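You operate a simulated robot arm through the tools that you are given. There is no shell and no other tool. Be economical: measure what you need, move in short steps, check, and stop when the job is done.

Carry out the task below with a simulated robot arm. There is one attempt and no reset: what you move stays moved.

## Task
Pack the kit that the order plate names, add a foam block, shut and tape the carton.
Fine: the kit and one pink block stand in the printed carton; shut the lid before the green closer arm comes down; raise the arm again; leave the carton clamped. Set down upright: pink foam block.

It is judged by the outcome, as a careful person would: the job done as asked, and still so three seconds after it is handed in. It fails if anything else is knocked over, pushed out of place, dropped, spilled or broken. A push-on lid holds only when it is set on centred and level and pressed home; a screw cap is set on level and turned clockwise until tight.

## Robot
A 6-joint arm with a two-finger parallel gripper on a trunk, on a base that drives. Base frame: it is fixed to the floor where the robot stands at the start and does not move with it; the origin is under the middle of the robot, x ahead of it, y to its left, z up; the surface under the hand at the start is at about z = 850. Units: mm, rad, N and s.
With the tool pointing down near the work surface it reaches from about 580 to 940 mm from the robot's upright axis, wherever it stands. Its first joint turns from -2.601 to 2.601 rad. Places, roughly: box [600, 100, 900]; green closer arm [600, -200, 1100]; orange clamp lever [600, 200, 900]; pink foam block (6x6x9 cm) [700, -600, 900]; printed carton lid [600, 100, 1000]. Payload 3.43 kg.
The tool frame sits at the grasp point between the pads (the TCP): z along the fingers, y along the line on which they close. The tips reach 34 mm beyond it. The gripper opens to 128 mm. The fingers are 24 mm wide and 12 mm thick; the gripper's body (48 by 130 mm) begins 96 mm behind the TCP.
Orientation is told as [roll, pitch, yaw] about the base's x, y, z axes, in that order, counted from this pose: with the fingers straight down and closing along the base's y, the tool's x points along the base's -x, its y along +y and its z along -z.

## Interface
- The arm moves only by the tool apply_moves. Its argument "increments" is one flat list of numbers, 7 for each row, row after row: the shift along the tool's x, y, z in units of 20 mm (1.0 is 20 mm), then the turn, a rotation vector about the tool's x, y, z in units of 6 degrees (1.0 is 6 degrees), then the gripper command, from -1 (shut) to 1 (fully open), values between in proportion. In form: [tx, ty, tz, wx, wy, wz, grip, tx, ty, tz, wx, wy, wz, grip, ...]. A call has 1 to 20 rows; each row shifts and turns the commanded pose from where the row before left it, along the tool's axes as they then stand. A call with a number of a shift or a turn outside -1 to 1 is refused whole. Rows are played at 5 a second. More than 50 mm and 0.15 rad between two rows, or a gripper value outside its range, and nothing of the call is played. Where a pose cannot be reached the arm comes as near as it can. A force on the tool above 70 N (or 10 N above the force at the start of the call, whichever is more), or a blocked arm, ends the call early, and 0.2 s more pass. The fingers move at their own pace (about 108 mm/s each) and stop on an object; they squeeze with about 37 N. The grip force told is the motor's: it shows also when the fingers shut on nothing. Time passes only in rows, and 0.2 s behind the last, so rows that do not move let the fingers close. It gives the time, the measured TCP pose, the force on the tool (base axes), the opening and the grip force at its end, in the units of the frame above (readings bear some noise), with the torque about the TCP (base axes, N m) and any sound that the robot's microphone picked up.
- Cameras (640 x 400 px; columns grow to the right, rows downward): "scene" is now at [21.5, 146.3, 1647.1]; the picture's right is [-0.49, -0.87, 0.00], its down [-0.67, 0.38, -0.64] and it looks along [0.56, -0.32, -0.77] (base axes); focal length 289 px, centre (320, 200). "wrist" rides on the gripper at [76, -11, -160] in the tool frame; the picture's right is [0.15, 0.99, 0.00], its down [-0.88, 0.13, -0.46] and it looks along [-0.45, 0.07, 0.89] (tool axes); focal length 234 px, centre (320, 200).
- camera(camera): a new picture of that camera. No time passes.
- lift_body(by): slides the trunk up (or, below 0, down) by that many mm; the arm and the scene camera ride with it, the base frame stays. It gives what a move gives, with no picture.
- drive_base(legs): drives the robot by 1 to 6 legs, each [ahead, turn to the left] in mm and rad, along the robot's own axes; the way and the turn of a leg run together, so that a leg with both is an arc; at most 1500 mm and 3.142 rad a leg. The arm and the cameras ride along, it lands a little off, and it stops where it bumps. It gives what a move gives.
- turn_head(pan, tilt): turns the head with the scene camera to pan (to the left, within 2.705 rad either way) and tilt (down, from -0.506 to 1.204), counted from straight ahead of the robot. It gives what a move gives.
- pixel_to_xyz(camera, pixels): there is no depth. For up to 12 entries [column, row, z] of the newest picture of that camera ("zoom" is the newest enlarged one), the place [x, y] in the base frame at which the ray of that pixel passes the height z, good to about 2 mm. No time passes.
- inspect(camera, box): a new picture of the part [left, top, right, bottom] of that camera's present view, enlarged. No time passes.
- finish_job(): hands the job in; it is judged then, once.

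Go step by step. Measure first, check grasps and placings, and put right what went wrong. The budget is 80 turns and 68 pictures, counting those below and the enlarged ones. Unless the task says otherwise, let go and move clear before handing in, and close with one line.

The tools are called as a command line: name --argument value ..., lists and objects as JSON in quotes. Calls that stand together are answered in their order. apply_moves: Moves the arm, as the interface text tells. Its arguments: {"type":"object","properties":{"increments":{"type":"array","items":{"type":"number"}}},"required":["increments"]} The other tools are called the same way: lift_body (by) slides the trunk up or down; drive_base (legs) drives the base; turn_head (pan, tilt) turns the head that bears the scene camera; camera (camera) takes a picture; pixel_to_xyz (camera, pixels) gives the place at which the rays of pixels pass given heights; inspect (camera, box) takes an enlarged picture of a part of a camera's view; finish_job () hands the job in.

At the start:

```text
time: 0.0
tool_pos: [811.9, -112.1, 998.9]
tcp_rot: [0.0, -0.002, -0.007]
contact_force: [0.1, -0.1, -0.4]
torque: [0.02, -0.04, 0.01]
gripper_width: 127.9
gripper_force: 0.1
trunk travel left (down, up): [-675.0, 35.0]
robot x, y, heading: [-3.5, 11.6, 0.006]
head pan, tilt: [-0.517, 0.878]
```

scene: 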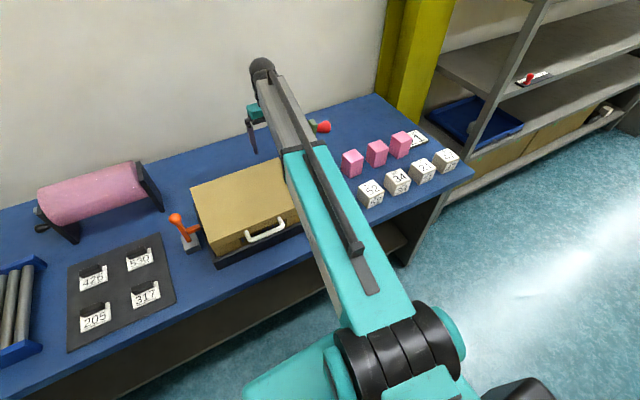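
wrist: 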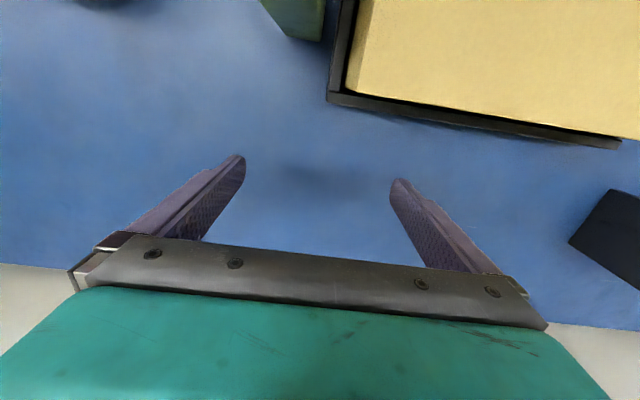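

The scene picture shows the carton around (245,205), the orange lever at (185,232), and the numbered blocks and pink blocks at right. I'll zoom in on the numbers and on the carton.

inspect --camera "scene" --box '[320, 110, 480, 210]'

inspect --camera "scene" --box '[20, 150, 340, 350]'

inspect --camera "scene" --box '[480, 40, 640, 140]'

```text
4.00 times, centred on (400, 160) of scene
```

zoom: 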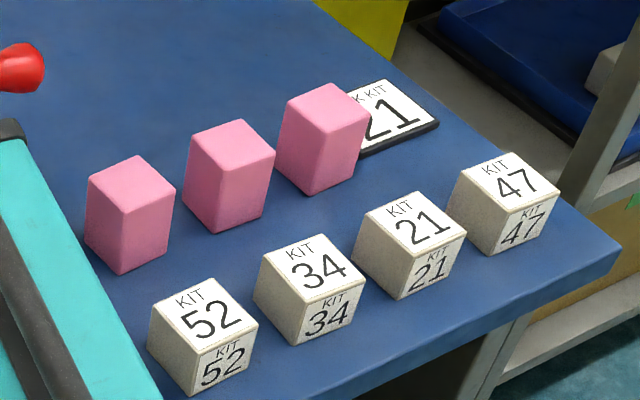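

```text
2.00 times, centred on (180, 250) of scene
```

zoom: 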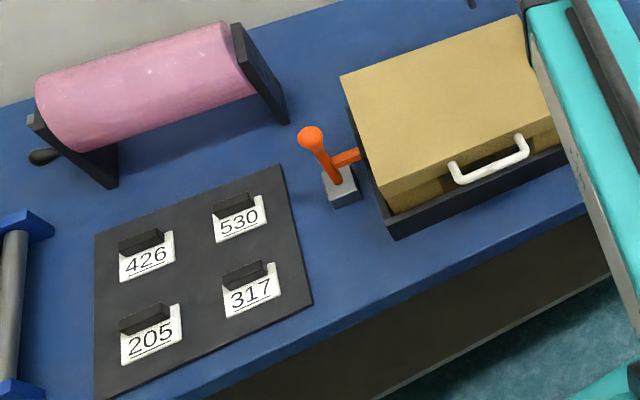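

```text
4.00 times, centred on (560, 90) of scene
```

zoom: 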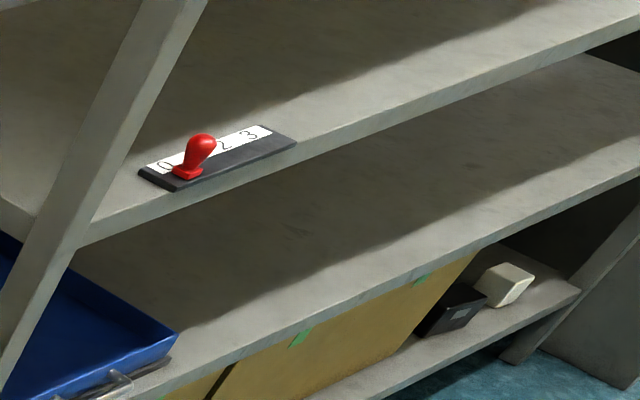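

The order plate reads KIT 21, partly hidden by a pink block. I'll measure the blocks and the carton corners.

camera --camera "scene"

pixel_to_xyz --camera "scene" --pixels '[[422, 164, 910], [421, 185, 850], [352, 156, 940], [350, 178, 850], [376, 147, 940], [373, 168, 850], [400, 138, 940], [399, 158, 850], [415, 140, 850]]'

pixel_to_xyz --camera "scene" --pixels '[[191, 188, 1000], [210, 253, 1000], [191, 188, 950], [210, 253, 950], [215, 257, 900], [176, 217, 950], [190, 248, 850], [185, 240, 870], [248, 240, 920], [283, 227, 920], [322, 127, 950], [322, 127, 1050]]'

```text
62 pictures are left
```

scene: 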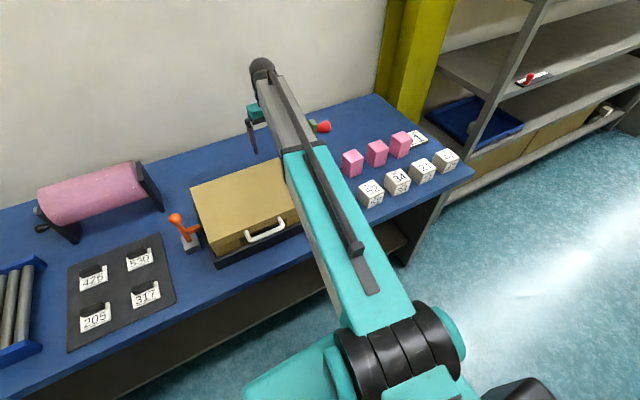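

```text
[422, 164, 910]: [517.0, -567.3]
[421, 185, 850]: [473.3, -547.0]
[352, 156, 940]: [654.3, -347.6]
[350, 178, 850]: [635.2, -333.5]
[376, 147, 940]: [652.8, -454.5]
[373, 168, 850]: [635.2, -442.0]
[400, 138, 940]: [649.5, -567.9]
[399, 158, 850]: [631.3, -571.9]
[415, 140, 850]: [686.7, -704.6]
```

```text
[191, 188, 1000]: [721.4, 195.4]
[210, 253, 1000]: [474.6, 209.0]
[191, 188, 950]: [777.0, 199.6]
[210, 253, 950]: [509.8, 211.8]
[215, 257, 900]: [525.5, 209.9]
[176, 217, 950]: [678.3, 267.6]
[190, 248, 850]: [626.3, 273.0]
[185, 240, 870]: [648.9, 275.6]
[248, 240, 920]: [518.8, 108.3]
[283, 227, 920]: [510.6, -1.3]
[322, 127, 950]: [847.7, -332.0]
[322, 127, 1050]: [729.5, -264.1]
```

The arm hides the closer and the carton's right side. I'll raise the tool straight up by 160 mm and look again.

apply_moves --increments '[0, 0, -1, 0, 0, 0, 1, 0, 0, -1, 0, 0, 0, 1, 0, 0, -1, 0, 0, 0, 1, 0, 0, -1, 0, 0, 0, 1, 0, 0, -1, 0, 0, 0, 1, 0, 0, -1, 0, 0, 0, 1, 0, 0, -1, 0, 0, 0, 1, 0, 0, -1, 0, 0, 0, 1, 0, 0, -1, 0, 0, 0, 1, 0, 0, -1, 0, 0, 0, 1]'

camera --camera "wrist"

```text
time: 2.1
tool_pos: [818.9, -113.2, 1187.1]
tcp_rot: [-0.004, -0.018, -0.006]
contact_force: [12.6, -1.8, -17.9]
torque: [0.21, 0.53, 0.1]
gripper_width: 128.0
gripper_force: 0.1
trunk travel left (down, up): [-675.0, 35.0]
robot x, y, heading: [1.6, 17.9, 0.006]
head pan, tilt: [-0.517, 0.878]
stopped in row 10: the force on the tool passed its limit at 92 N (the readings are from after the stop); the commanded pose is now the measured one
```

```text
61 pictures are left
```

wrist: 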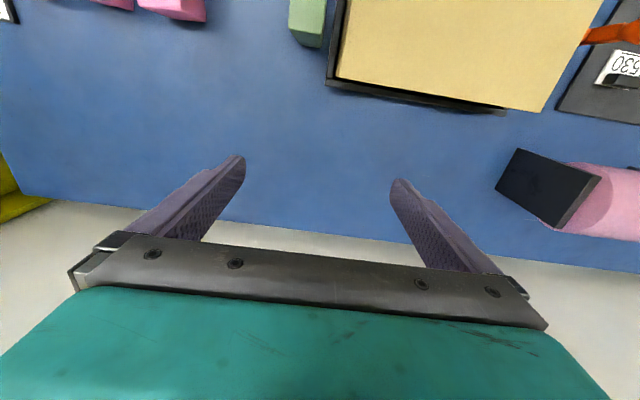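

The lift stopped near the wall, probably on contact, with the tool now at z 1187. Before backing away I'll locate the green closer at wrist pixel (308,25).

pixel_to_xyz --camera "wrist" --pixels '[[308, 45, 850], [308, 10, 850], [308, 45, 1000], [308, 10, 1000], [308, 10, 1100], [334, 82, 940], [538, 108, 940], [600, 0, 940], [328, 84, 850]]'

inspect --camera "scene" --box '[200, 50, 360, 150]'

```text
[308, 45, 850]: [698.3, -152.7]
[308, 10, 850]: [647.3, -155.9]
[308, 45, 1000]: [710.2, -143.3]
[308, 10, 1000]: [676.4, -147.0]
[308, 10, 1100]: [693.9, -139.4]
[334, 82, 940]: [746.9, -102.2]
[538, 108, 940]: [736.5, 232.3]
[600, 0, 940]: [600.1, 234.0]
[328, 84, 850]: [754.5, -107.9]
```

```text
4.00 times, centred on (280, 100) of scene
```

zoom: 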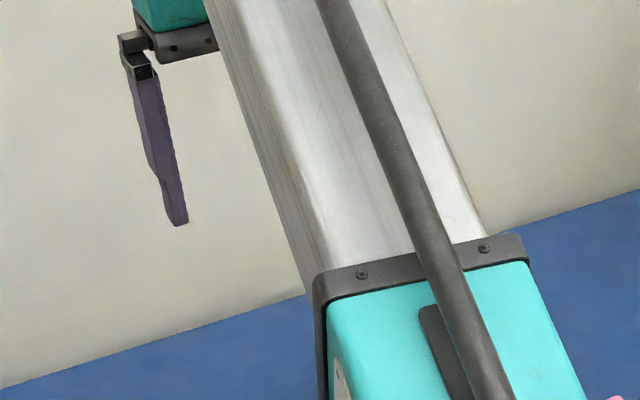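

The closer post stands near y≈-150. I'll shift the hand toward +y and a little toward the robot, clear of the post, then back the base away for an open view.

apply_moves --increments '[1, 0, 0.3, 0, 0, 0, 1, 1, 1, 0, 0, 0, 0, 1, 1, 1, 0, 0, 0, 0, 1, 0, 1, 0, 0, 0, 0, 1, 0, 1, 0, 0, 0, 0, 1, 0, 1, 0, 0, 0, 0, 1, 0, 1, 0, 0, 0, 0, 1, 0, 1, 0, 0, 0, 0, 1, 0, 1, 0, 0, 0, 0, 1, 0, 1, 0, 0, 0, 0, 1]'

drive_base --legs '[[-250, 0]]'

camera --camera "scene"

```text
time: 2.8
tool_pos: [780.7, -94.0, 1179.1]
tcp_rot: [-0.003, -0.026, 0.005]
contact_force: [9.1, 2.6, -13.0]
torque: [-0.38, 0.41, -0.2]
gripper_width: 127.8
gripper_force: 0.0
trunk travel left (down, up): [-675.0, 35.0]
robot x, y, heading: [-0.7, 12.5, -0.002]
head pan, tilt: [-0.517, 0.878]
stopped in row 3: the force on the tool passed its limit at 78 N (the readings are from after the stop); the commanded pose is now the measured one
```

```text
time: 4.2
tool_pos: [666.5, -93.4, 1183.0]
tcp_rot: [-0.007, -0.067, 0.025]
contact_force: [0.6, 0.3, 0.2]
torque: [0.02, 0.0, 0.0]
gripper_width: 127.8
gripper_force: 0.1
trunk travel left (down, up): [-675.0, 35.0]
robot x, y, heading: [-127.5, 13.1, -0.002]
head pan, tilt: [-0.517, 0.878]
stopped in leg 1: the force on the tool passed its limit at 84 N (the readings are from after the stop); the commanded pose is now the measured one
```

```text
59 pictures are left
```

scene: 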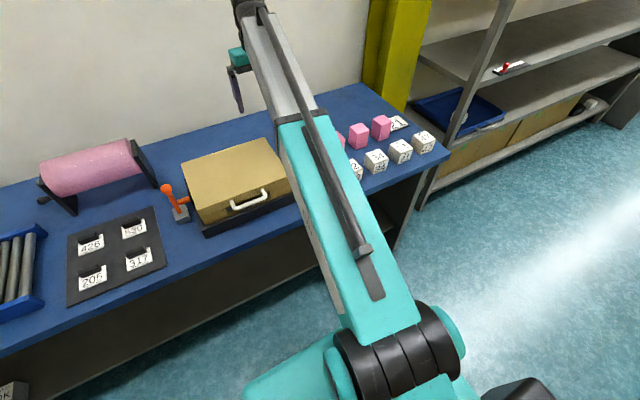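

The force limit tripped again, and I can't tell if that was contact or jerk. I'll check the wrist view and the area by the closer.

camera --camera "wrist"

turn_head --pan -0.1 --tilt 0.7

camera --camera "scene"

```text
58 pictures are left
```

wrist: 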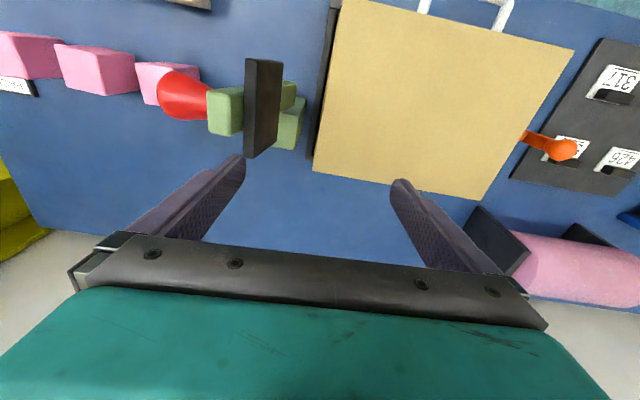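

```text
time: 5.0
tool_pos: [668.3, -93.6, 1183.2]
tcp_rot: [-0.007, -0.068, 0.025]
contact_force: [0.5, 0.4, 0.7]
torque: [-0.01, -0.02, -0.02]
gripper_width: 128.2
gripper_force: 0.0
trunk travel left (down, up): [-675.0, 35.0]
robot x, y, heading: [-126.6, 10.7, -0.004]
head pan, tilt: [-0.099, 0.7]
```

```text
57 pictures are left
```

scene: 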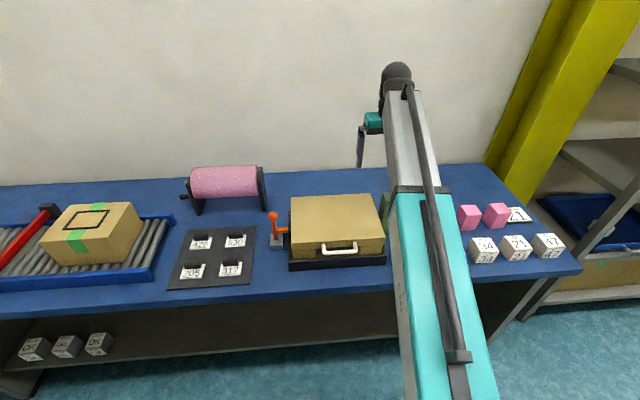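

The closer stands upright in the wrist view, with its dark pad at (262,110) and red knob at (180,95), and nothing looks disturbed. I'll back up a bit more.

drive_base --legs '[[-60, 0]]'

pixel_to_xyz --camera "wrist" --pixels '[[262, 110, 1100], [262, 110, 1000], [180, 95, 1000], [180, 95, 1050], [565, 149, 950], [520, 135, 930], [315, 170, 950], [478, 199, 950], [573, 50, 950], [345, 0, 950]]'

```text
time: 6.0
tool_pos: [647.5, -90.6, 1184.9]
tcp_rot: [-0.007, -0.11, 0.05]
contact_force: [7.5, 0.8, -4.6]
torque: [0.36, -0.15, 0.55]
gripper_width: 128.3
gripper_force: 0.2
trunk travel left (down, up): [-675.0, 35.0]
robot x, y, heading: [-161.8, 16.2, -0.001]
head pan, tilt: [-0.099, 0.7]
stopped in leg 1: the force on the tool passed its limit at 83 N (the readings are from after the stop); the commanded pose is now the measured one
```

```text
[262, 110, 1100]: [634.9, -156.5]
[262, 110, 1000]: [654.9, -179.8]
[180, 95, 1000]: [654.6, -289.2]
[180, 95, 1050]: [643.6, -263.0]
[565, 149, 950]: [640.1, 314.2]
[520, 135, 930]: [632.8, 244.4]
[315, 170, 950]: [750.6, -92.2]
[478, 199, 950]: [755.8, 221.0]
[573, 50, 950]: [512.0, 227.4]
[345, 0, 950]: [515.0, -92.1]
```

The tool is tilting (pitch -0.11), so a finger is probably rubbing the closer. I'll look before moving further.

camera --camera "wrist"

inspect --camera "scene" --box '[320, 40, 480, 140]'

```text
56 pictures are left
```

wrist: 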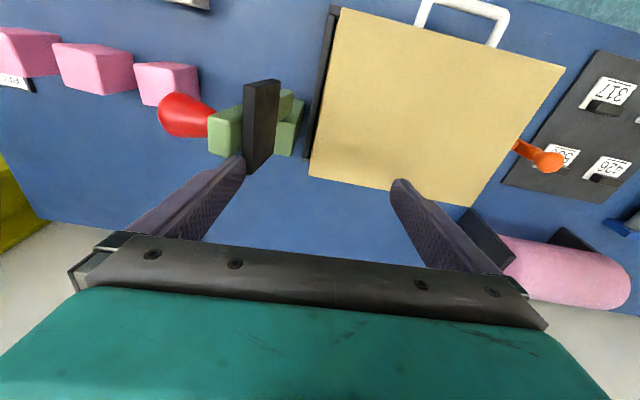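

```text
4.00 times, centred on (400, 90) of scene
```

zoom: 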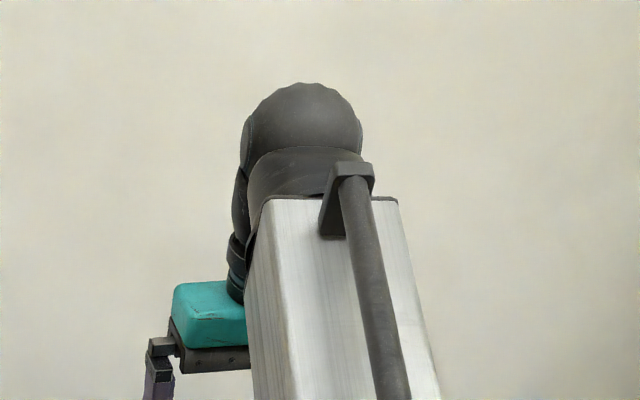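

The -y finger tip at (240,165) is right up against the dark pad. I'll ease off toward +x, then go +y and up, away from it.

apply_moves --increments '[-0.5, 0.3, 0, 0, 0, 0, 1, 0, 0.5, 0, 0, 0, 0, 1, 0, 0.5, 0, 0, 0, 0, 1, 0, 0.5, 0, 0, 0, 0, 1, 0, 0.5, 0, 0, 0, 0, 1, 0, 0.5, 0, 0, 0, 0, 1, 0, 0.5, 0, 0, 0, 0, 1, 0, 0.5, 0, 0, 0, 0, 1, 0, 0.5, 0, 0, 0, 0, 1, 0, 0.5, 0, 0, 0, 0, 1, 0, 0.5, 0, 0, 0, 0, 1, 0, 0.5, 0, 0, 0, 0, 1]'

camera --camera "wrist"

```text
time: 8.6
tool_pos: [651.0, 26.1, 1187.3]
tcp_rot: [-0.009, -0.109, 0.047]
contact_force: [0.4, -0.4, -0.7]
torque: [-0.02, -0.02, 0.01]
gripper_width: 128.1
gripper_force: 0.0
trunk travel left (down, up): [-675.0, 35.0]
robot x, y, heading: [-161.1, 13.7, -0.0]
head pan, tilt: [-0.099, 0.7]
```

```text
54 pictures are left
```

wrist: 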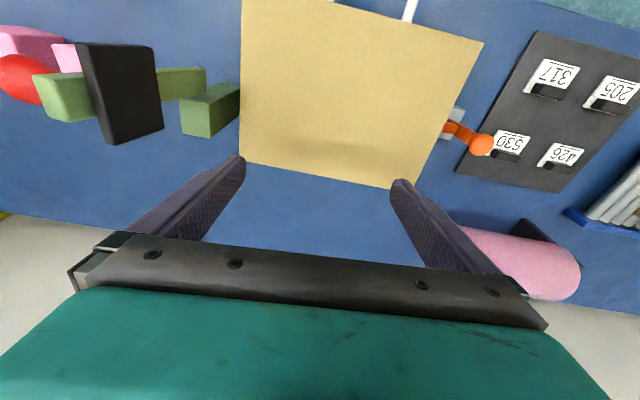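

Free now, with zero force. Here's a clear scene view of the carton and closer.

camera --camera "scene"

inspect --camera "scene" --box '[240, 160, 432, 280]'

```text
53 pictures are left
```

scene: 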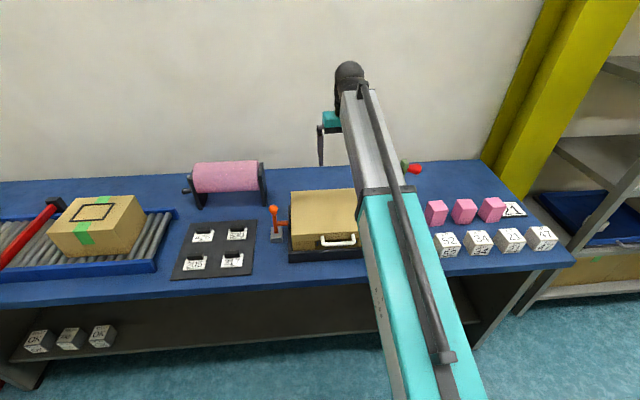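

```text
3.33 times, centred on (336, 220) of scene
```

zoom: 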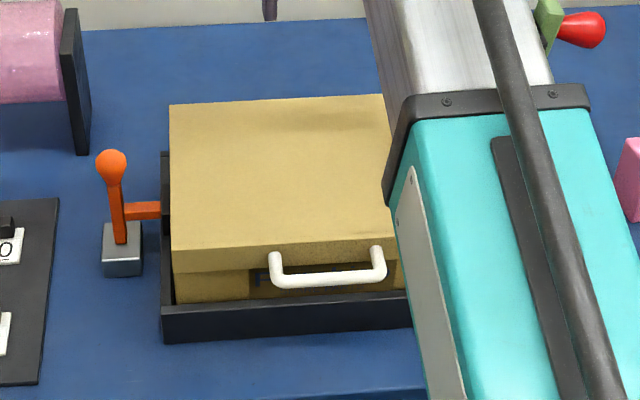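

The lid appears hinged at the back, with a white handle in front. Next I'll look closely at the clamp through the wrist camera.

inspect --camera "wrist" --box '[400, 80, 528, 160]'

inspect --camera "scene" --box '[256, 190, 304, 250]'

```text
5.00 times, centred on (464, 120) of wrist
```

zoom: 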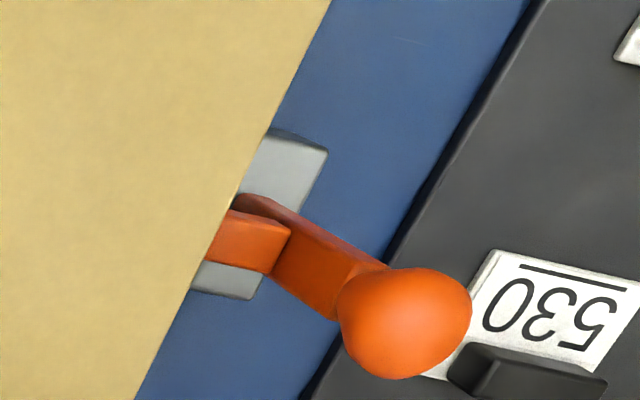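

```text
6.67 times, centred on (280, 220) of scene
```

zoom: 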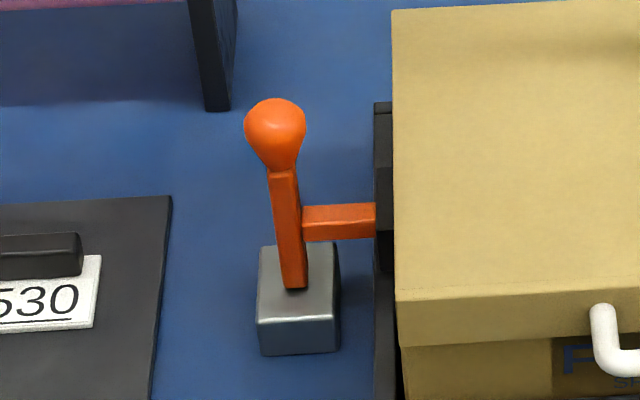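

The lever stands upright with its side arm pressing a black pad against the carton, so it looks clamped and I'll leave it alone. I'll triangulate the lid height and handle from both cameras.

camera --camera "wrist"

camera --camera "scene"

pixel_to_xyz --camera "wrist" --pixels '[[421, 188, 930], [421, 188, 970], [421, 188, 1000], [483, 43, 930], [483, 43, 970], [483, 43, 1000], [241, 160, 930], [241, 160, 970], [241, 160, 1000]]'

pixel_to_xyz --camera "scene" --pixels '[[290.7, 191.5, 930], [290.7, 191.5, 970], [290.7, 191.5, 1000], [291.6, 235, 930], [291.6, 235, 970], [291.6, 235, 1000], [324, 244.5, 910], [324, 244.5, 940], [354, 243, 910], [354, 243, 940]]'

```text
49 pictures are left
```

wrist: 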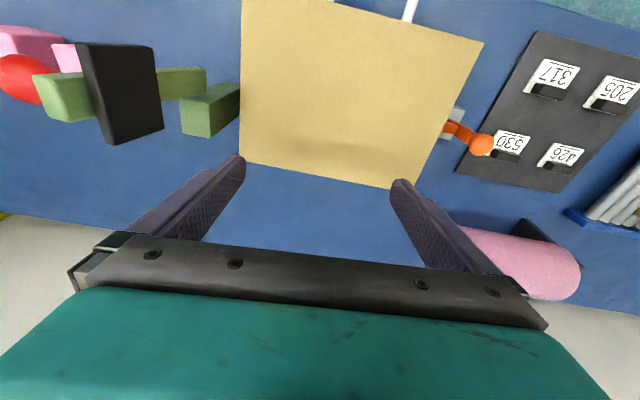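

```text
48 pictures are left
```

scene: 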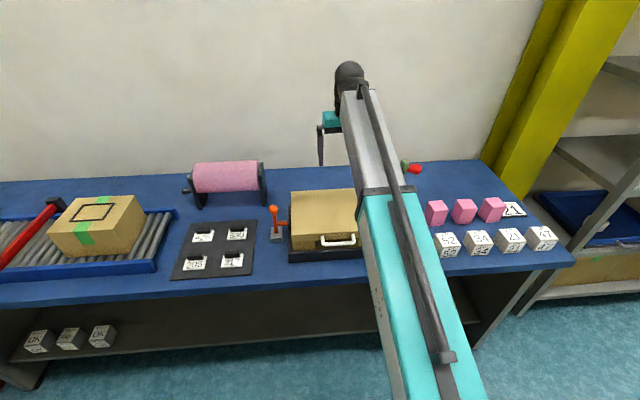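

```text
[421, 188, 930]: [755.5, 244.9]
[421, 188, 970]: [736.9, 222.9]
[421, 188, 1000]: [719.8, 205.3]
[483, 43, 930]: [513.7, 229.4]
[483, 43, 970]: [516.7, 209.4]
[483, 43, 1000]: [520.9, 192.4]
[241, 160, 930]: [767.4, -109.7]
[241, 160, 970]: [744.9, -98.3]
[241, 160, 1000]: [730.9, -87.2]
```

```text
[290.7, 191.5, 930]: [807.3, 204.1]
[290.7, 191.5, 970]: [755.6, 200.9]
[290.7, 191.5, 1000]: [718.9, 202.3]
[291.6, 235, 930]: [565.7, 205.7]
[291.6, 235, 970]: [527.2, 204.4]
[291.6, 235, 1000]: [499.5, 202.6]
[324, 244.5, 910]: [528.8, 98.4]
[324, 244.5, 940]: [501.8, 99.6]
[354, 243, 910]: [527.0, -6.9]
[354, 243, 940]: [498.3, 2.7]
```

Lid top is at z≈985, spanning x 517–727 and y -93–205, with the handle bar near x≈485 and y 0–100. I'll level the tool and bring it over the handle.

apply_moves --increments '[0, 0, 0, 0, 0.5, 0, 1, 0, 0, 0, 0, 0.55, 0, 1, 1, 0.2, 0, 0, 0, 0, 1, 1, 0.2, 0, 0, 0, 0, 1, 1, 0.2, 0, 0, 0, 0, 1, 1, 0.2, 0, 0, 0, 0, 1, 1, 0.2, 0, 0, 0, 0, 1, 1, 0.2, 0, 0, 0, 0, 1, 1, 0, 0, 0, 0, 0, 1, 1, 0, 0, 0, 0, 0, 1]'

apply_moves --increments '[0, 0, 0, 0, 0, 1, 0, 0, 0, 0, 0, 0, 1, 0, 0, 0, 0, 0, 0, 1, 0, 0, 0, 0, 0, 0, 1, 0, 0, 0, 0, 0, 0, 1, 0, 0, 0, 0, 0, 0, 1, 0, 0, 0, 0, 0, 0, 1, 0, 0, 0, 0, 0, 0, 1, 0, 0, 0, 0, 0, 0, 1, 0, 0, 0, 0, 0, 0, 1, 0, 0, 0, 0, 0, 0, 1, 0, 0, 0, 0, 0, 0, 1, 0, 0, 0, 0, 0, 0, 1, 0, 0, 0, 0, 0, 0, 1, 0, 0, 0, 0, 0, 0, 1, 0, 0, 0, 0, 0, 0, 0.45, 0]'

camera --camera "wrist"

camera --camera "scene"

```text
time: 9.2
tool_pos: [656.7, 26.0, 1185.4]
tcp_rot: [-0.009, -0.028, 0.047]
contact_force: [13.1, -0.4, -19.9]
torque: [0.12, 0.54, 0.06]
gripper_width: 127.9
gripper_force: 0.0
trunk travel left (down, up): [-675.0, 35.0]
robot x, y, heading: [-165.6, 11.0, -0.0]
head pan, tilt: [-0.099, 0.7]
stopped in row 3: the force on the tool passed its limit at 100 N (the readings are from after the stop); the commanded pose is now the measured one
```

```text
time: 12.6
tool_pos: [655.1, 26.4, 1187.1]
tcp_rot: [0.025, -0.006, -1.573]
contact_force: [-0.2, 1.3, 0.4]
torque: [-0.02, 0.0, 0.0]
gripper_width: 64.0
gripper_force: 0.0
trunk travel left (down, up): [-675.0, 35.0]
robot x, y, heading: [-161.5, 16.8, -0.002]
head pan, tilt: [-0.099, 0.7]
```

```text
47 pictures are left
```

wrist: 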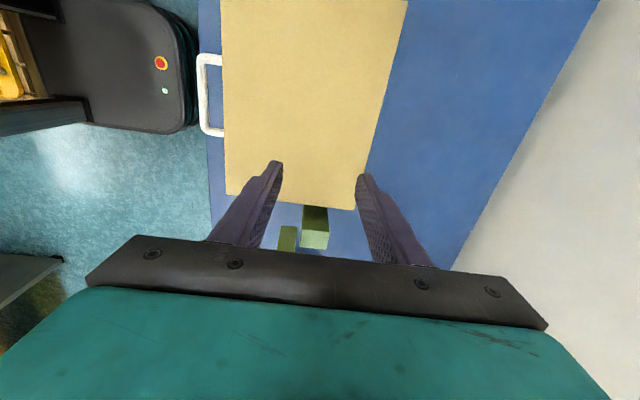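

```text
46 pictures are left
```

scene: 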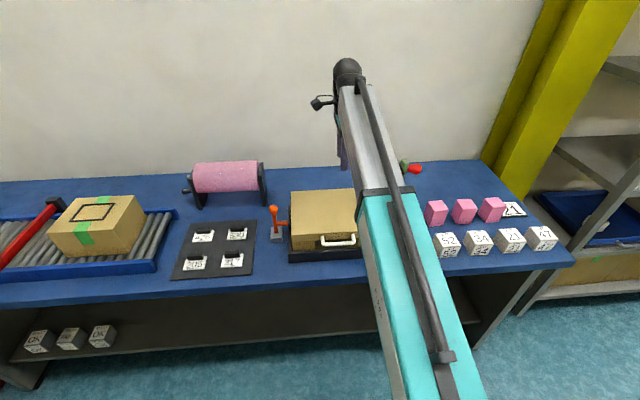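

Rotation went fine. The force trips at this height look like the folded wrist touching the forearm, so I'll go lower and then toward the handle, measuring the handle at wrist (205,55)–(205,130).

pixel_to_xyz --camera "wrist" --pixels '[[205, 58, 940], [205, 58, 970], [206, 128, 940], [206, 128, 970], [224, 62, 970], [224, 130, 970], [221, 10, 985], [226, 193, 985], [353, 208, 985], [406, 0, 985]]'

apply_moves --increments '[0, 0, 1, 0, 0, 0, -0.4, 0, 0, 1, 0, 0, 0, -0.4, 0, 0, 1, 0, 0, 0, -0.4, 0, 0, 1, 0, 0, 0, -0.4, 0, -1, 0, 0, 0, 0, -0.4, 0, -1, 0, 0, 0, 0, -0.4, 0.2, -1, 0, 0, 0, 0, -0.4, 0.2, -1, 0, 0, 0, 0, -0.4, 0.2, -1, 0, 0, 0, 0, -0.4, 0.2, -1, 0, 0, 0, 0, -0.4, 0.2, -1, 0, 0, 0, 0, -0.4, 0.2, -1, 0, 0, 0, 0, -0.4]'

camera --camera "wrist"

```text
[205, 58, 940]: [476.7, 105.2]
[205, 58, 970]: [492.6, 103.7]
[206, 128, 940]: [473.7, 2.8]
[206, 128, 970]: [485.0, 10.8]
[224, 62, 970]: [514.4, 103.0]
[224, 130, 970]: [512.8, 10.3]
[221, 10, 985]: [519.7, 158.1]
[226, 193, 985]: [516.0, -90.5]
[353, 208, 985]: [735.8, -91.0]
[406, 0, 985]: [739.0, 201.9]
```

```text
time: 15.2
tool_pos: [499.1, 49.1, 1100.0]
tcp_rot: [0.026, -0.007, -1.571]
contact_force: [-0.5, 0.0, 0.9]
torque: [0.03, -0.01, -0.01]
gripper_width: 38.3
gripper_force: 0.1
trunk travel left (down, up): [-675.0, 35.0]
robot x, y, heading: [-163.0, 16.0, -0.001]
head pan, tilt: [-0.099, 0.7]
```

```text
45 pictures are left
```

wrist: 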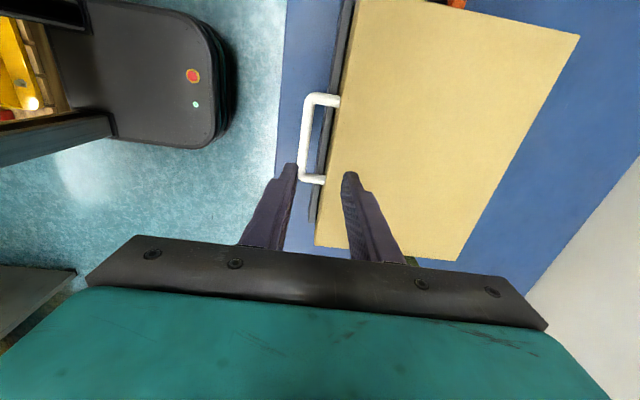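

pixel_to_xyz --camera "wrist" --pixels '[[307, 140, 940], [307, 140, 955], [307, 140, 970], [312, 98, 960], [304, 180, 960], [335, 102, 970], [333, 140, 985]]'

inspect --camera "wrist" --box '[240, 80, 400, 180]'

```text
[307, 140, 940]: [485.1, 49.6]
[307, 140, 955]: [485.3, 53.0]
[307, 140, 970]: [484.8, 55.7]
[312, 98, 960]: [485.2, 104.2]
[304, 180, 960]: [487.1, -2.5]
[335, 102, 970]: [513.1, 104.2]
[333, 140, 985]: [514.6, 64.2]
```

```text
4.00 times, centred on (320, 130) of wrist
```

zoom: 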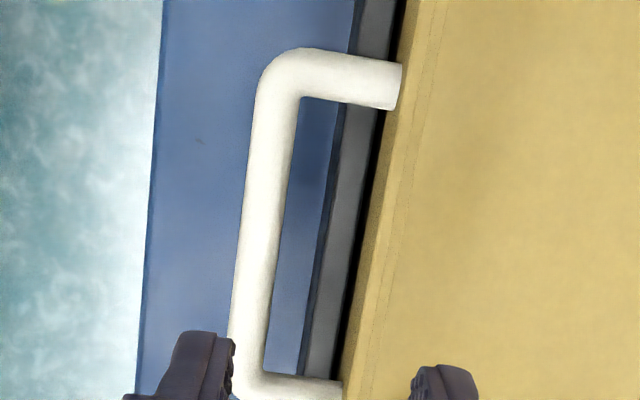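

The bar is at x≈485.5, z≈956, with about 25 mm of gap to the lid. I'll raise the trunk fully for headroom, then descend with narrow fingers for a shallow grasp.

lift_body --by 34

```text
time: 16.0
tool_pos: [499.0, 48.2, 1133.8]
tcp_rot: [0.023, -0.007, -1.571]
contact_force: [-1.1, 0.1, 0.2]
torque: [0.03, 0.0, -0.01]
gripper_width: 38.4
gripper_force: 0.1
trunk travel left (down, up): [-709.0, 1.0]
robot x, y, heading: [-160.4, 13.7, 0.0]
head pan, tilt: [-0.099, 0.7]
```

apply_moves --increments '[0.1, -0.68, 0, 0, 0, 0, -0.6, 0, 0, 1, 0, 0, 0, -0.6, 0, 0, 1, 0, 0, 0, -0.6, 0, 0, 1, 0, 0, 0, -0.6, 0, 0, 1, 0, 0, 0, -0.6, 0, 0, 1, 0, 0, 0, -0.6, 0, 0, 0, 0, 0, 0, -0.6]'

camera --camera "wrist"

```text
time: 17.6
tool_pos: [488.9, 50.4, 1034.6]
tcp_rot: [0.027, -0.006, -1.572]
contact_force: [-0.8, -0.1, 0.1]
torque: [0.01, -0.01, 0.05]
gripper_width: 25.7
gripper_force: 0.0
trunk travel left (down, up): [-709.0, 1.0]
robot x, y, heading: [-164.7, 8.7, 0.0]
head pan, tilt: [-0.099, 0.7]
```

```text
43 pictures are left
```

wrist: 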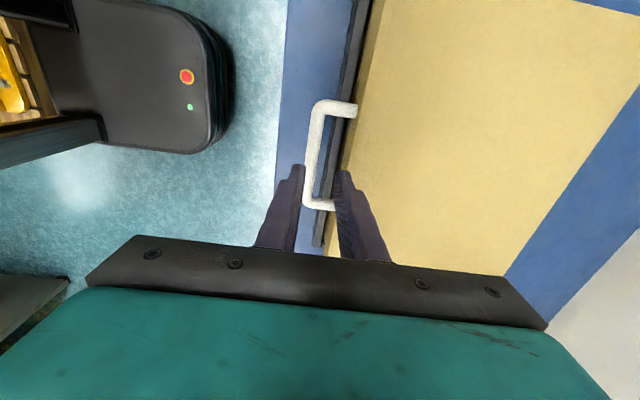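

pixel_to_xyz --camera "wrist" --pixels '[[312, 155, 956], [316, 108, 956], [309, 198, 956], [347, 170, 985]]'

apply_moves --increments '[0, 0, 0, 0, 0, 0, -0.6]'

```text
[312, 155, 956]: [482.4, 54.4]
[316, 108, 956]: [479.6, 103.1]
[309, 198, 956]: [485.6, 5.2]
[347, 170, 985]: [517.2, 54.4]
```

```text
time: 18.0
tool_pos: [488.7, 49.3, 1033.8]
tcp_rot: [0.024, -0.007, -1.572]
contact_force: [0.2, 0.8, 0.4]
torque: [-0.01, 0.02, 0.0]
gripper_width: 25.9
gripper_force: 0.0
trunk travel left (down, up): [-709.0, 1.0]
robot x, y, heading: [-160.0, 14.3, 0.004]
head pan, tilt: [-0.099, 0.7]
```

apply_moves --increments '[0.1, -0.2, 0.8, 0, 0, 0, -0.6, 0, 0, 1, 0, 0, 0, -0.6, 0, 0, 1, 0, 0, 0, -0.6, 0, 0, 0, 0, 0, 0, -1, 0, 0, 0, 0, 0, 0, -1, 0, 0, 0, 0, 0, 0, -1]'

camera --camera "wrist"

```text
time: 19.4
tool_pos: [483.7, 51.3, 979.4]
tcp_rot: [0.024, -0.009, -1.571]
contact_force: [-20.4, -1.1, 7.3]
torque: [0.05, 0.27, -0.33]
gripper_width: 12.2
gripper_force: 37.6
trunk travel left (down, up): [-709.0, 1.0]
robot x, y, heading: [-161.7, 10.7, -0.0]
head pan, tilt: [-0.099, 0.7]
```

```text
42 pictures are left
```

wrist: 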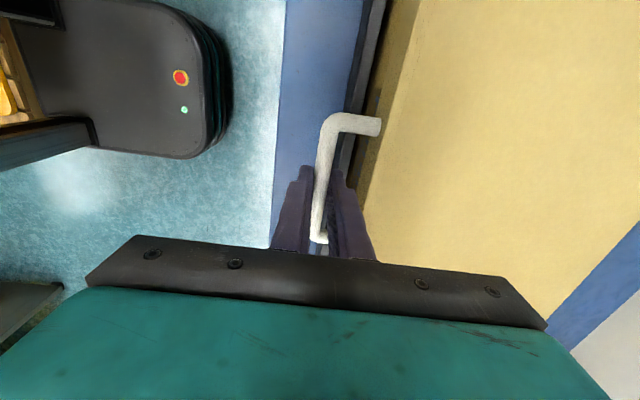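

The bar is gripped (12.2 mm) with about 20 N of side load. I'll lift the first 12° of an arc about the rear hinge, tilting the tool slightly forward, and see how it reacts.

apply_moves --increments '[0, 0.1, -0.847, -0.333, 0, 0, -1, 0, 0.08, -0.839, -0.333, 0, 0, -1, 0, 0.167, -0.822, -0.333, 0, 0, -1, 0, 0, 0, 0, 0, 0, -1]'

camera --camera "scene"

```text
time: 20.4
tool_pos: [486.7, 51.9, 1029.6]
tcp_rot: [0.129, -0.006, -1.571]
contact_force: [-16.7, 10.6, 2.8]
torque: [0.65, 0.2, -0.45]
gripper_width: 12.3
gripper_force: 37.1
trunk travel left (down, up): [-709.0, 1.0]
robot x, y, heading: [-162.9, 14.5, 0.004]
head pan, tilt: [-0.099, 0.7]
```

```text
41 pictures are left
```

scene: 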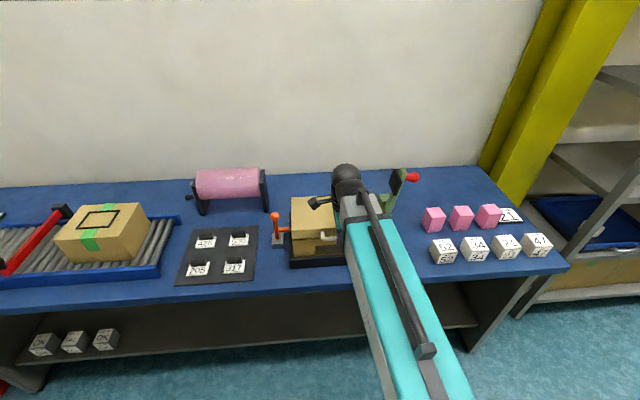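

The lid follows with modest force. On to 40°.

apply_moves --increments '[0, 0.252, -0.797, -0.333, 0, 0, -1, 0, 0.333, -0.761, -0.333, 0, 0, -1, 0, 0.412, -0.718, -0.333, 0, 0, -1, 0, 0.483, -0.668, -0.333, 0, 0, -1, 0, 0.551, -0.609, -0.333, 0, 0, -1, 0, 0.611, -0.544, -0.333, 0, 0, -1, 0, 0.665, -0.474, -0.333, 0, 0, -1, 0, 0, 0, 0, 0, 0, -1]'

camera --camera "scene"

```text
time: 22.2
tool_pos: [529.5, 52.0, 1137.8]
tcp_rot: [0.376, -0.008, -1.571]
contact_force: [-25.3, -1.1, 18.6]
torque: [-0.04, 0.29, -0.67]
gripper_width: 12.3
gripper_force: 37.2
trunk travel left (down, up): [-709.0, 1.0]
robot x, y, heading: [-162.7, 13.7, 0.003]
head pan, tilt: [-0.099, 0.7]
```

```text
40 pictures are left
```

scene: 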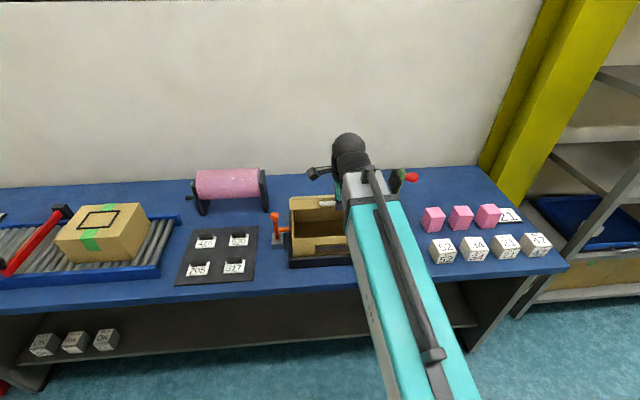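

The reaction is pointing outward, so the radius is about 252 mm. I'll correct for that and go to ~72°.

apply_moves --increments '[0, 0.796, -0.695, -0.333, 0, 0, -1, 0, 0.777, -0.329, -0.333, 0, 0, -1, 0, 0.807, -0.242, -0.333, 0, 0, -1, 0, 0.827, -0.152, -0.333, 0, 0, -1, 0, 0.839, -0.061, -0.333, 0, 0, -1, 0, 0.841, 0.031, -0.333, 0, 0, -1, 0, 0.833, 0.123, -0.333, 0, 0, -1, 0, 0.815, 0.213, -0.333, 0, 0, -1, 0, 0, 0, 0, 0, 0, -1]'

camera --camera "scene"

```text
time: 24.2
tool_pos: [636.6, 50.7, 1222.6]
tcp_rot: [0.659, -0.005, -1.57]
contact_force: [-9.2, -9.4, 22.9]
torque: [0.45, -0.18, -0.3]
gripper_width: 12.2
gripper_force: 36.9
trunk travel left (down, up): [-709.0, 1.0]
robot x, y, heading: [-164.8, 14.6, 0.002]
head pan, tilt: [-0.099, 0.7]
```

```text
39 pictures are left
```

scene: 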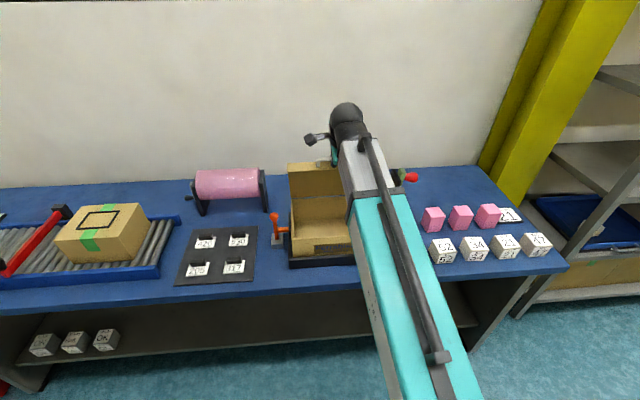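

Still good. Continuing past vertical to about 104°.

apply_moves --increments '[0, 0.82, 0.2, -0.333, 0, 0, -1, 0, 0.78, 0.33, -0.333, 0, 0, -1, 0, 0.708, 0.467, -0.333, 0, 0, -1, 0, 0.655, 0.542, -0.333, 0, 0, -1, 0, 0.593, 0.611, -0.333, 0, 0, -1, 0, 0.527, 0.675, -0.333, 0, 0, -1, 0, 0.453, 0.73, -0.333, 0, 0, -1, 0, 0.374, 0.777, -0.333, 0, 0, -1, 0, 0, 0, 0, 0, 0, -1]'

camera --camera "scene"

```text
time: 26.2
tool_pos: [772.6, 50.1, 1238.6]
tcp_rot: [0.962, -0.005, -1.571]
contact_force: [6.0, -19.5, 56.4]
torque: [0.49, -0.27, -0.34]
gripper_width: 12.3
gripper_force: 37.2
trunk travel left (down, up): [-709.0, 1.0]
robot x, y, heading: [-160.6, 15.0, 0.003]
head pan, tilt: [-0.099, 0.7]
```

```text
38 pictures are left
```

scene: 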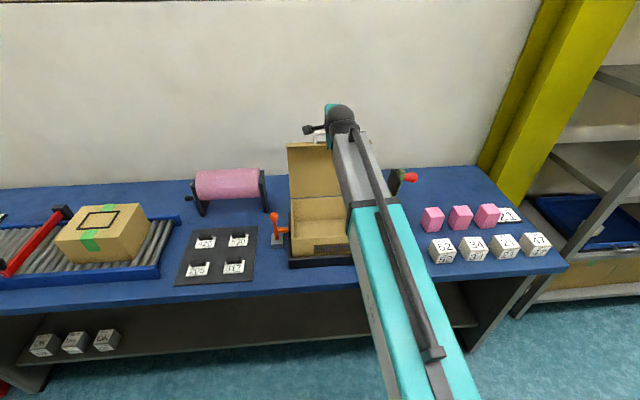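

Fitting my samples puts the hinge at (759, 955) with R≈273, so the lid is at about 97°. I'll relieve the strain and go to ~105° so it stays open.

apply_moves --increments '[0, 0.6, -0.1, 0, 0, 0, -1, 0, 0.4, 0.5, -0.3, 0, 0, -1, 0, 0.35, 0.6, -0.3, 0, 0, -1, 0, 0.2, 0.45, 0, 0, 0, -1, 0, 0, 0, 0, 0, 0, -1]'

inspect --camera "scene" --box '[240, 90, 432, 280]'

```text
time: 27.4
tool_pos: [814.5, 52.1, 1232.9]
tcp_rot: [0.992, -0.006, -1.57]
contact_force: [-0.6, -12.5, -2.9]
torque: [-0.58, 0.06, -0.95]
gripper_width: 12.4
gripper_force: 37.0
trunk travel left (down, up): [-709.0, 1.0]
robot x, y, heading: [-160.9, 12.7, 0.002]
head pan, tilt: [-0.099, 0.7]
```

```text
2.11 times, centred on (336, 185) of scene
```

zoom: 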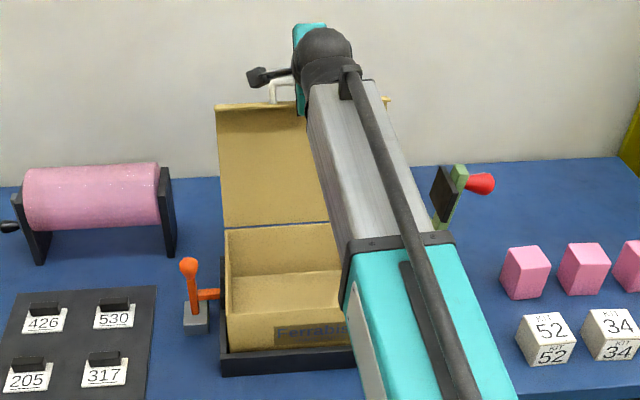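

The lid stands at about 105°. I'll open slightly and back out along the fingers.

apply_moves --increments '[0, 0, 0, 0, 0, 0, -0.6, 0, 0, 0, 0, 0, 0, -0.6, 0, 0, -0.5, 0, 0, 0, -0.6, 0, 0, -1, 0, 0, 0, -0.6, 0, 0, -1, 0, 0, 0, -0.6, 0, -0.3, -1, 0, 0, 0, -0.6, 0, -0.5, -1, 0, 0, 0, -0.6]'

camera --camera "scene"

```text
time: 29.0
tool_pos: [729.5, 54.4, 1268.8]
tcp_rot: [0.996, -0.008, -1.571]
contact_force: [0.0, -0.5, 0.1]
torque: [0.01, 0.03, 0.0]
gripper_width: 25.7
gripper_force: 0.1
trunk travel left (down, up): [-709.0, 1.0]
robot x, y, heading: [-155.9, 13.7, -0.004]
head pan, tilt: [-0.099, 0.7]
```

```text
36 pictures are left
```

scene: 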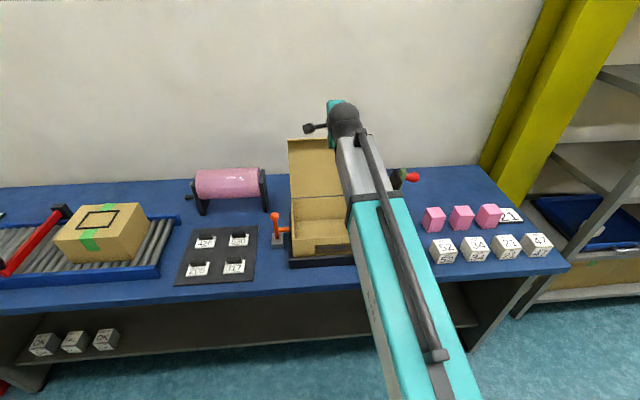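

The lid stays open on its own. I'll retract toward the robot, then right the tool while lowering.

apply_moves --increments '[0, -0.545, -0.839, 0, 0, 0, 0, 0, -0.545, -0.839, 0, 0, 0, 0, 0, -0.545, -0.839, 0, 0, 0, 0, 0, -0.545, -0.839, 0, 0, 0, 0, 0, -0.545, -0.839, 0, 0, 0, 0, 0, -0.545, -0.839, 0, 0, 0, 0, 0, -0.545, -0.839, 0, 0, 0, 0, 0, -0.545, -0.839, 0, 0, 0, 0, 0, -0.545, -0.839, 0, 0, 0, 0, 0, -0.545, -0.839, 0, 0, 0, 0, 0, -0.545, -0.839, 0, 0, 0, 0]'

apply_moves --increments '[0, -0.713, 0.463, 0.95, 0, 0, 0, 0, -0.663, 0.531, 0.95, 0, 0, 0, 0, -0.607, 0.595, 0.95, 0, 0, 0, 0, -0.545, 0.652, 0.95, 0, 0, 0, 0, -0.478, 0.703, 0.95, 0, 0, 0, 0, -0.406, 0.747, 0.95, 0, 0, 0, 0, -0.329, 0.784, 0.95, 0, 0, 0, 0, -0.25, 0.812, 0.95, 0, 0, 0, 0, -0.168, 0.833, 0.95, 0, 0, 0, 0, -0.084, 0.846, 0.95, 0, 0, 0]'

camera --camera "scene"

inspect --camera "scene" --box '[410, 180, 570, 280]'

```text
time: 31.4
tool_pos: [582.6, 57.1, 1282.6]
tcp_rot: [0.992, -0.007, -1.57]
contact_force: [0.6, 0.7, 0.0]
torque: [-0.01, -0.01, 0.01]
gripper_width: 64.1
gripper_force: 0.1
out of reach, approached as far as the arm can: row 8, 9, 10, 11
trunk travel left (down, up): [-709.0, 1.0]
robot x, y, heading: [-164.2, 18.1, 0.005]
head pan, tilt: [-0.099, 0.7]
```

```text
time: 33.6
tool_pos: [583.5, 54.0, 1112.4]
tcp_rot: [-0.003, -0.006, -1.569]
contact_force: [-0.4, 0.2, -0.2]
torque: [-0.03, 0.01, -0.01]
gripper_width: 64.1
gripper_force: 0.1
trunk travel left (down, up): [-709.0, 1.0]
robot x, y, heading: [-160.5, 11.9, -0.0]
head pan, tilt: [-0.099, 0.7]
```

```text
35 pictures are left
```

scene: 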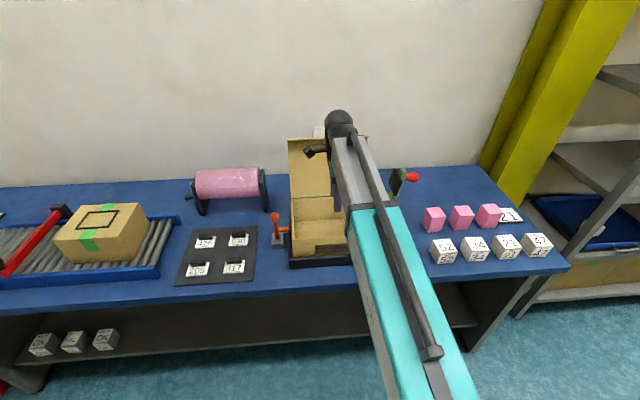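

```text
4.00 times, centred on (490, 230) of scene
```

zoom: 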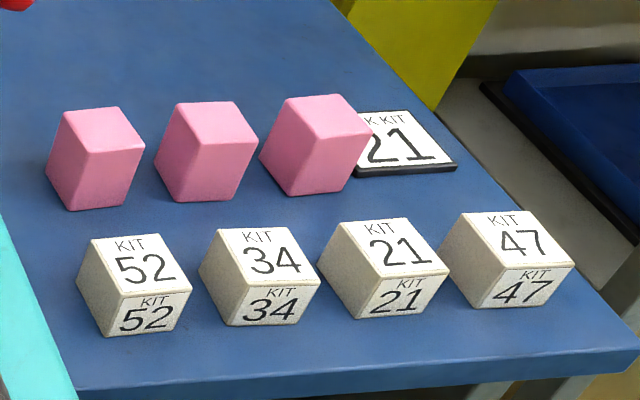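

KIT 21 is confirmed on the order plate. I'll measure kit 21 (zoom 383,247) and the leftmost pink block.

pixel_to_xyz --camera "zoom" --pixels '[[370, 318, 850], [436, 311, 850], [387, 279, 910], [450, 272, 910], [387, 279, 920], [345, 223, 910], [408, 217, 910], [383, 247, 910], [69, 210, 850], [124, 206, 850], [93, 153, 940], [144, 149, 940]]'

pixel_to_xyz --camera "zoom" --pixels '[[65, 112, 940], [117, 107, 940], [103, 130, 940], [252, 325, 850], [511, 210, 910], [443, 240, 910], [320, 227, 910], [298, 230, 910]]'

```text
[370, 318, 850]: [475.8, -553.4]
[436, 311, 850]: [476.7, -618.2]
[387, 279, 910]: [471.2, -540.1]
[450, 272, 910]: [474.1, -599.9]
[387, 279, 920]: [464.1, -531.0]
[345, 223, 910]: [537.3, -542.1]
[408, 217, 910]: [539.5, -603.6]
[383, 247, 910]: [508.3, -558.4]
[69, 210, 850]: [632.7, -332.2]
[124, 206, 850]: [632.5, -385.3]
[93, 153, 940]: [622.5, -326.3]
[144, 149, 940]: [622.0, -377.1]
```

```text
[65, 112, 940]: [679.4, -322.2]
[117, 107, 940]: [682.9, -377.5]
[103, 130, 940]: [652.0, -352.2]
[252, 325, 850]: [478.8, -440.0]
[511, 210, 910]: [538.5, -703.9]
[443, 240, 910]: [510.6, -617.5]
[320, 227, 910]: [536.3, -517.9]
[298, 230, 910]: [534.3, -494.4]
```

Kit 21 is centred near (508, -580), about 62 mm wide. I'll sweep across at x≈480, clear of the closer, to sit above it.

apply_moves --increments '[0, -1, 0, 0, 0, 0, 0, 0, -1, 0, 0, 0, 0, 0, 0, -1, 0, 0, 0, 0, 0, 0, -1, 0, 0, 0, 0, 0, 0, -1, 0, 0, 0, 0, 0, -1, 0, 0, 0, 0, 0, 0, -1, 0, 0, 0, 0, 0, 0, -1, 0, 0, 0, 0, 0, 0, -1, 0, 0, 0, 0, 0, 0, -1, 0, 0, 0, 0, 0, 0, -1, 0, 0, 0, 0, 0, 0, -1, 0, 0, 0, 0, 0, 0, -1, 0, 0, 0, 0, 0, 0, -1, 0, 0, 0, 0, 0, 0, -1, 0, 0, 0, 0, 0, 0, -1, 0, 0, 0, 0, 0, 0, -1, 0, 0, 0, 0, 0, 0, -1, 0, 0, 0, 0, 0, 0, -1, 0, 0, 0, 0, 0, 0]'

apply_moves --increments '[-1, 0, 0, 0, 0, 0, 0.6, -1, 0, 0, 0, 0, 0, 0.6, -1, 0, 0, 0, 0, 0, 0.6, -1, 0, 0, 0, 0, 0, 0.6, -1, 0, 0, 0, 0, 0, 0.6, -1, 0, 0, 0, 0, 0, 0.6, -1, 0, 0, 0, 0, 0, 0.6, -1, 0, 0, 0, 0, 0, 0.6, -1, 0, 0, 0, 0, 0, 0.6, -1, 0, 0, 0, 0, 0, 0.6, -1, 0, 0, 0, 0, 0, 0.6, -1, 0, 0, 0, 0, 0, 0.6, -1, 0, 1, 0, 0, 0, 0.6, -1, 0, 1, 0, 0, 0, 0.6, -1, 0.5, 1, 0, 0, 0, 0.6, -0.7, 0.5, 1, 0, 0, 0, 0.6]'

camera --camera "wrist"

```text
time: 37.6
tool_pos: [483.2, -224.6, 1114.2]
tcp_rot: [0.003, -0.006, -1.572]
contact_force: [0.1, 0.5, 0.4]
torque: [0.0, -0.02, -0.02]
gripper_width: 64.0
gripper_force: 0.0
trunk travel left (down, up): [-709.0, 1.0]
robot x, y, heading: [-162.7, 12.3, -0.001]
head pan, tilt: [-0.099, 0.7]
```

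```text
time: 41.0
tool_pos: [501.1, -536.7, 1040.8]
tcp_rot: [0.002, -0.008, -1.57]
contact_force: [1.0, 0.4, -0.2]
torque: [0.03, 0.01, -0.01]
gripper_width: 102.4
gripper_force: 0.1
trunk travel left (down, up): [-709.0, 1.0]
robot x, y, heading: [-161.7, 16.3, -0.001]
head pan, tilt: [-0.099, 0.7]
```

```text
33 pictures are left
```

wrist: 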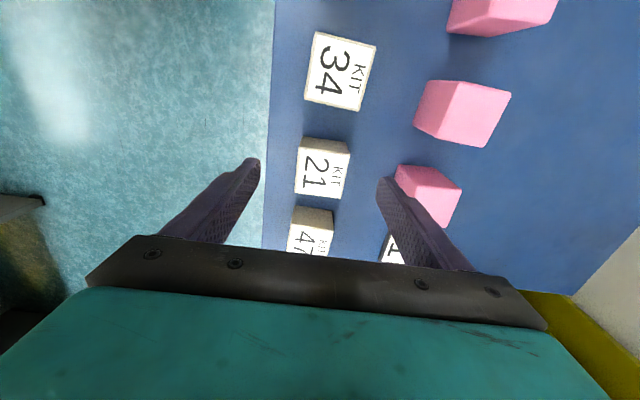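

pixel_to_xyz --camera "wrist" --pixels '[[303, 146, 905], [350, 152, 905], [296, 191, 905], [343, 197, 905], [323, 171, 905], [323, 171, 895], [303, 138, 850], [348, 142, 850], [306, 208, 905], [305, 98, 905], [360, 108, 905]]'

```text
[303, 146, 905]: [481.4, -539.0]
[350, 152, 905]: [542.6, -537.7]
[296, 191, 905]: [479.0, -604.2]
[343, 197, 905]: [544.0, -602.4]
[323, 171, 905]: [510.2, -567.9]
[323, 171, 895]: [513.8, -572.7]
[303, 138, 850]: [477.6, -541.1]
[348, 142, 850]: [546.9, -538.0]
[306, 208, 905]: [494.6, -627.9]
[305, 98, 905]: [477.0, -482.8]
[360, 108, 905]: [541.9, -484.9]
```

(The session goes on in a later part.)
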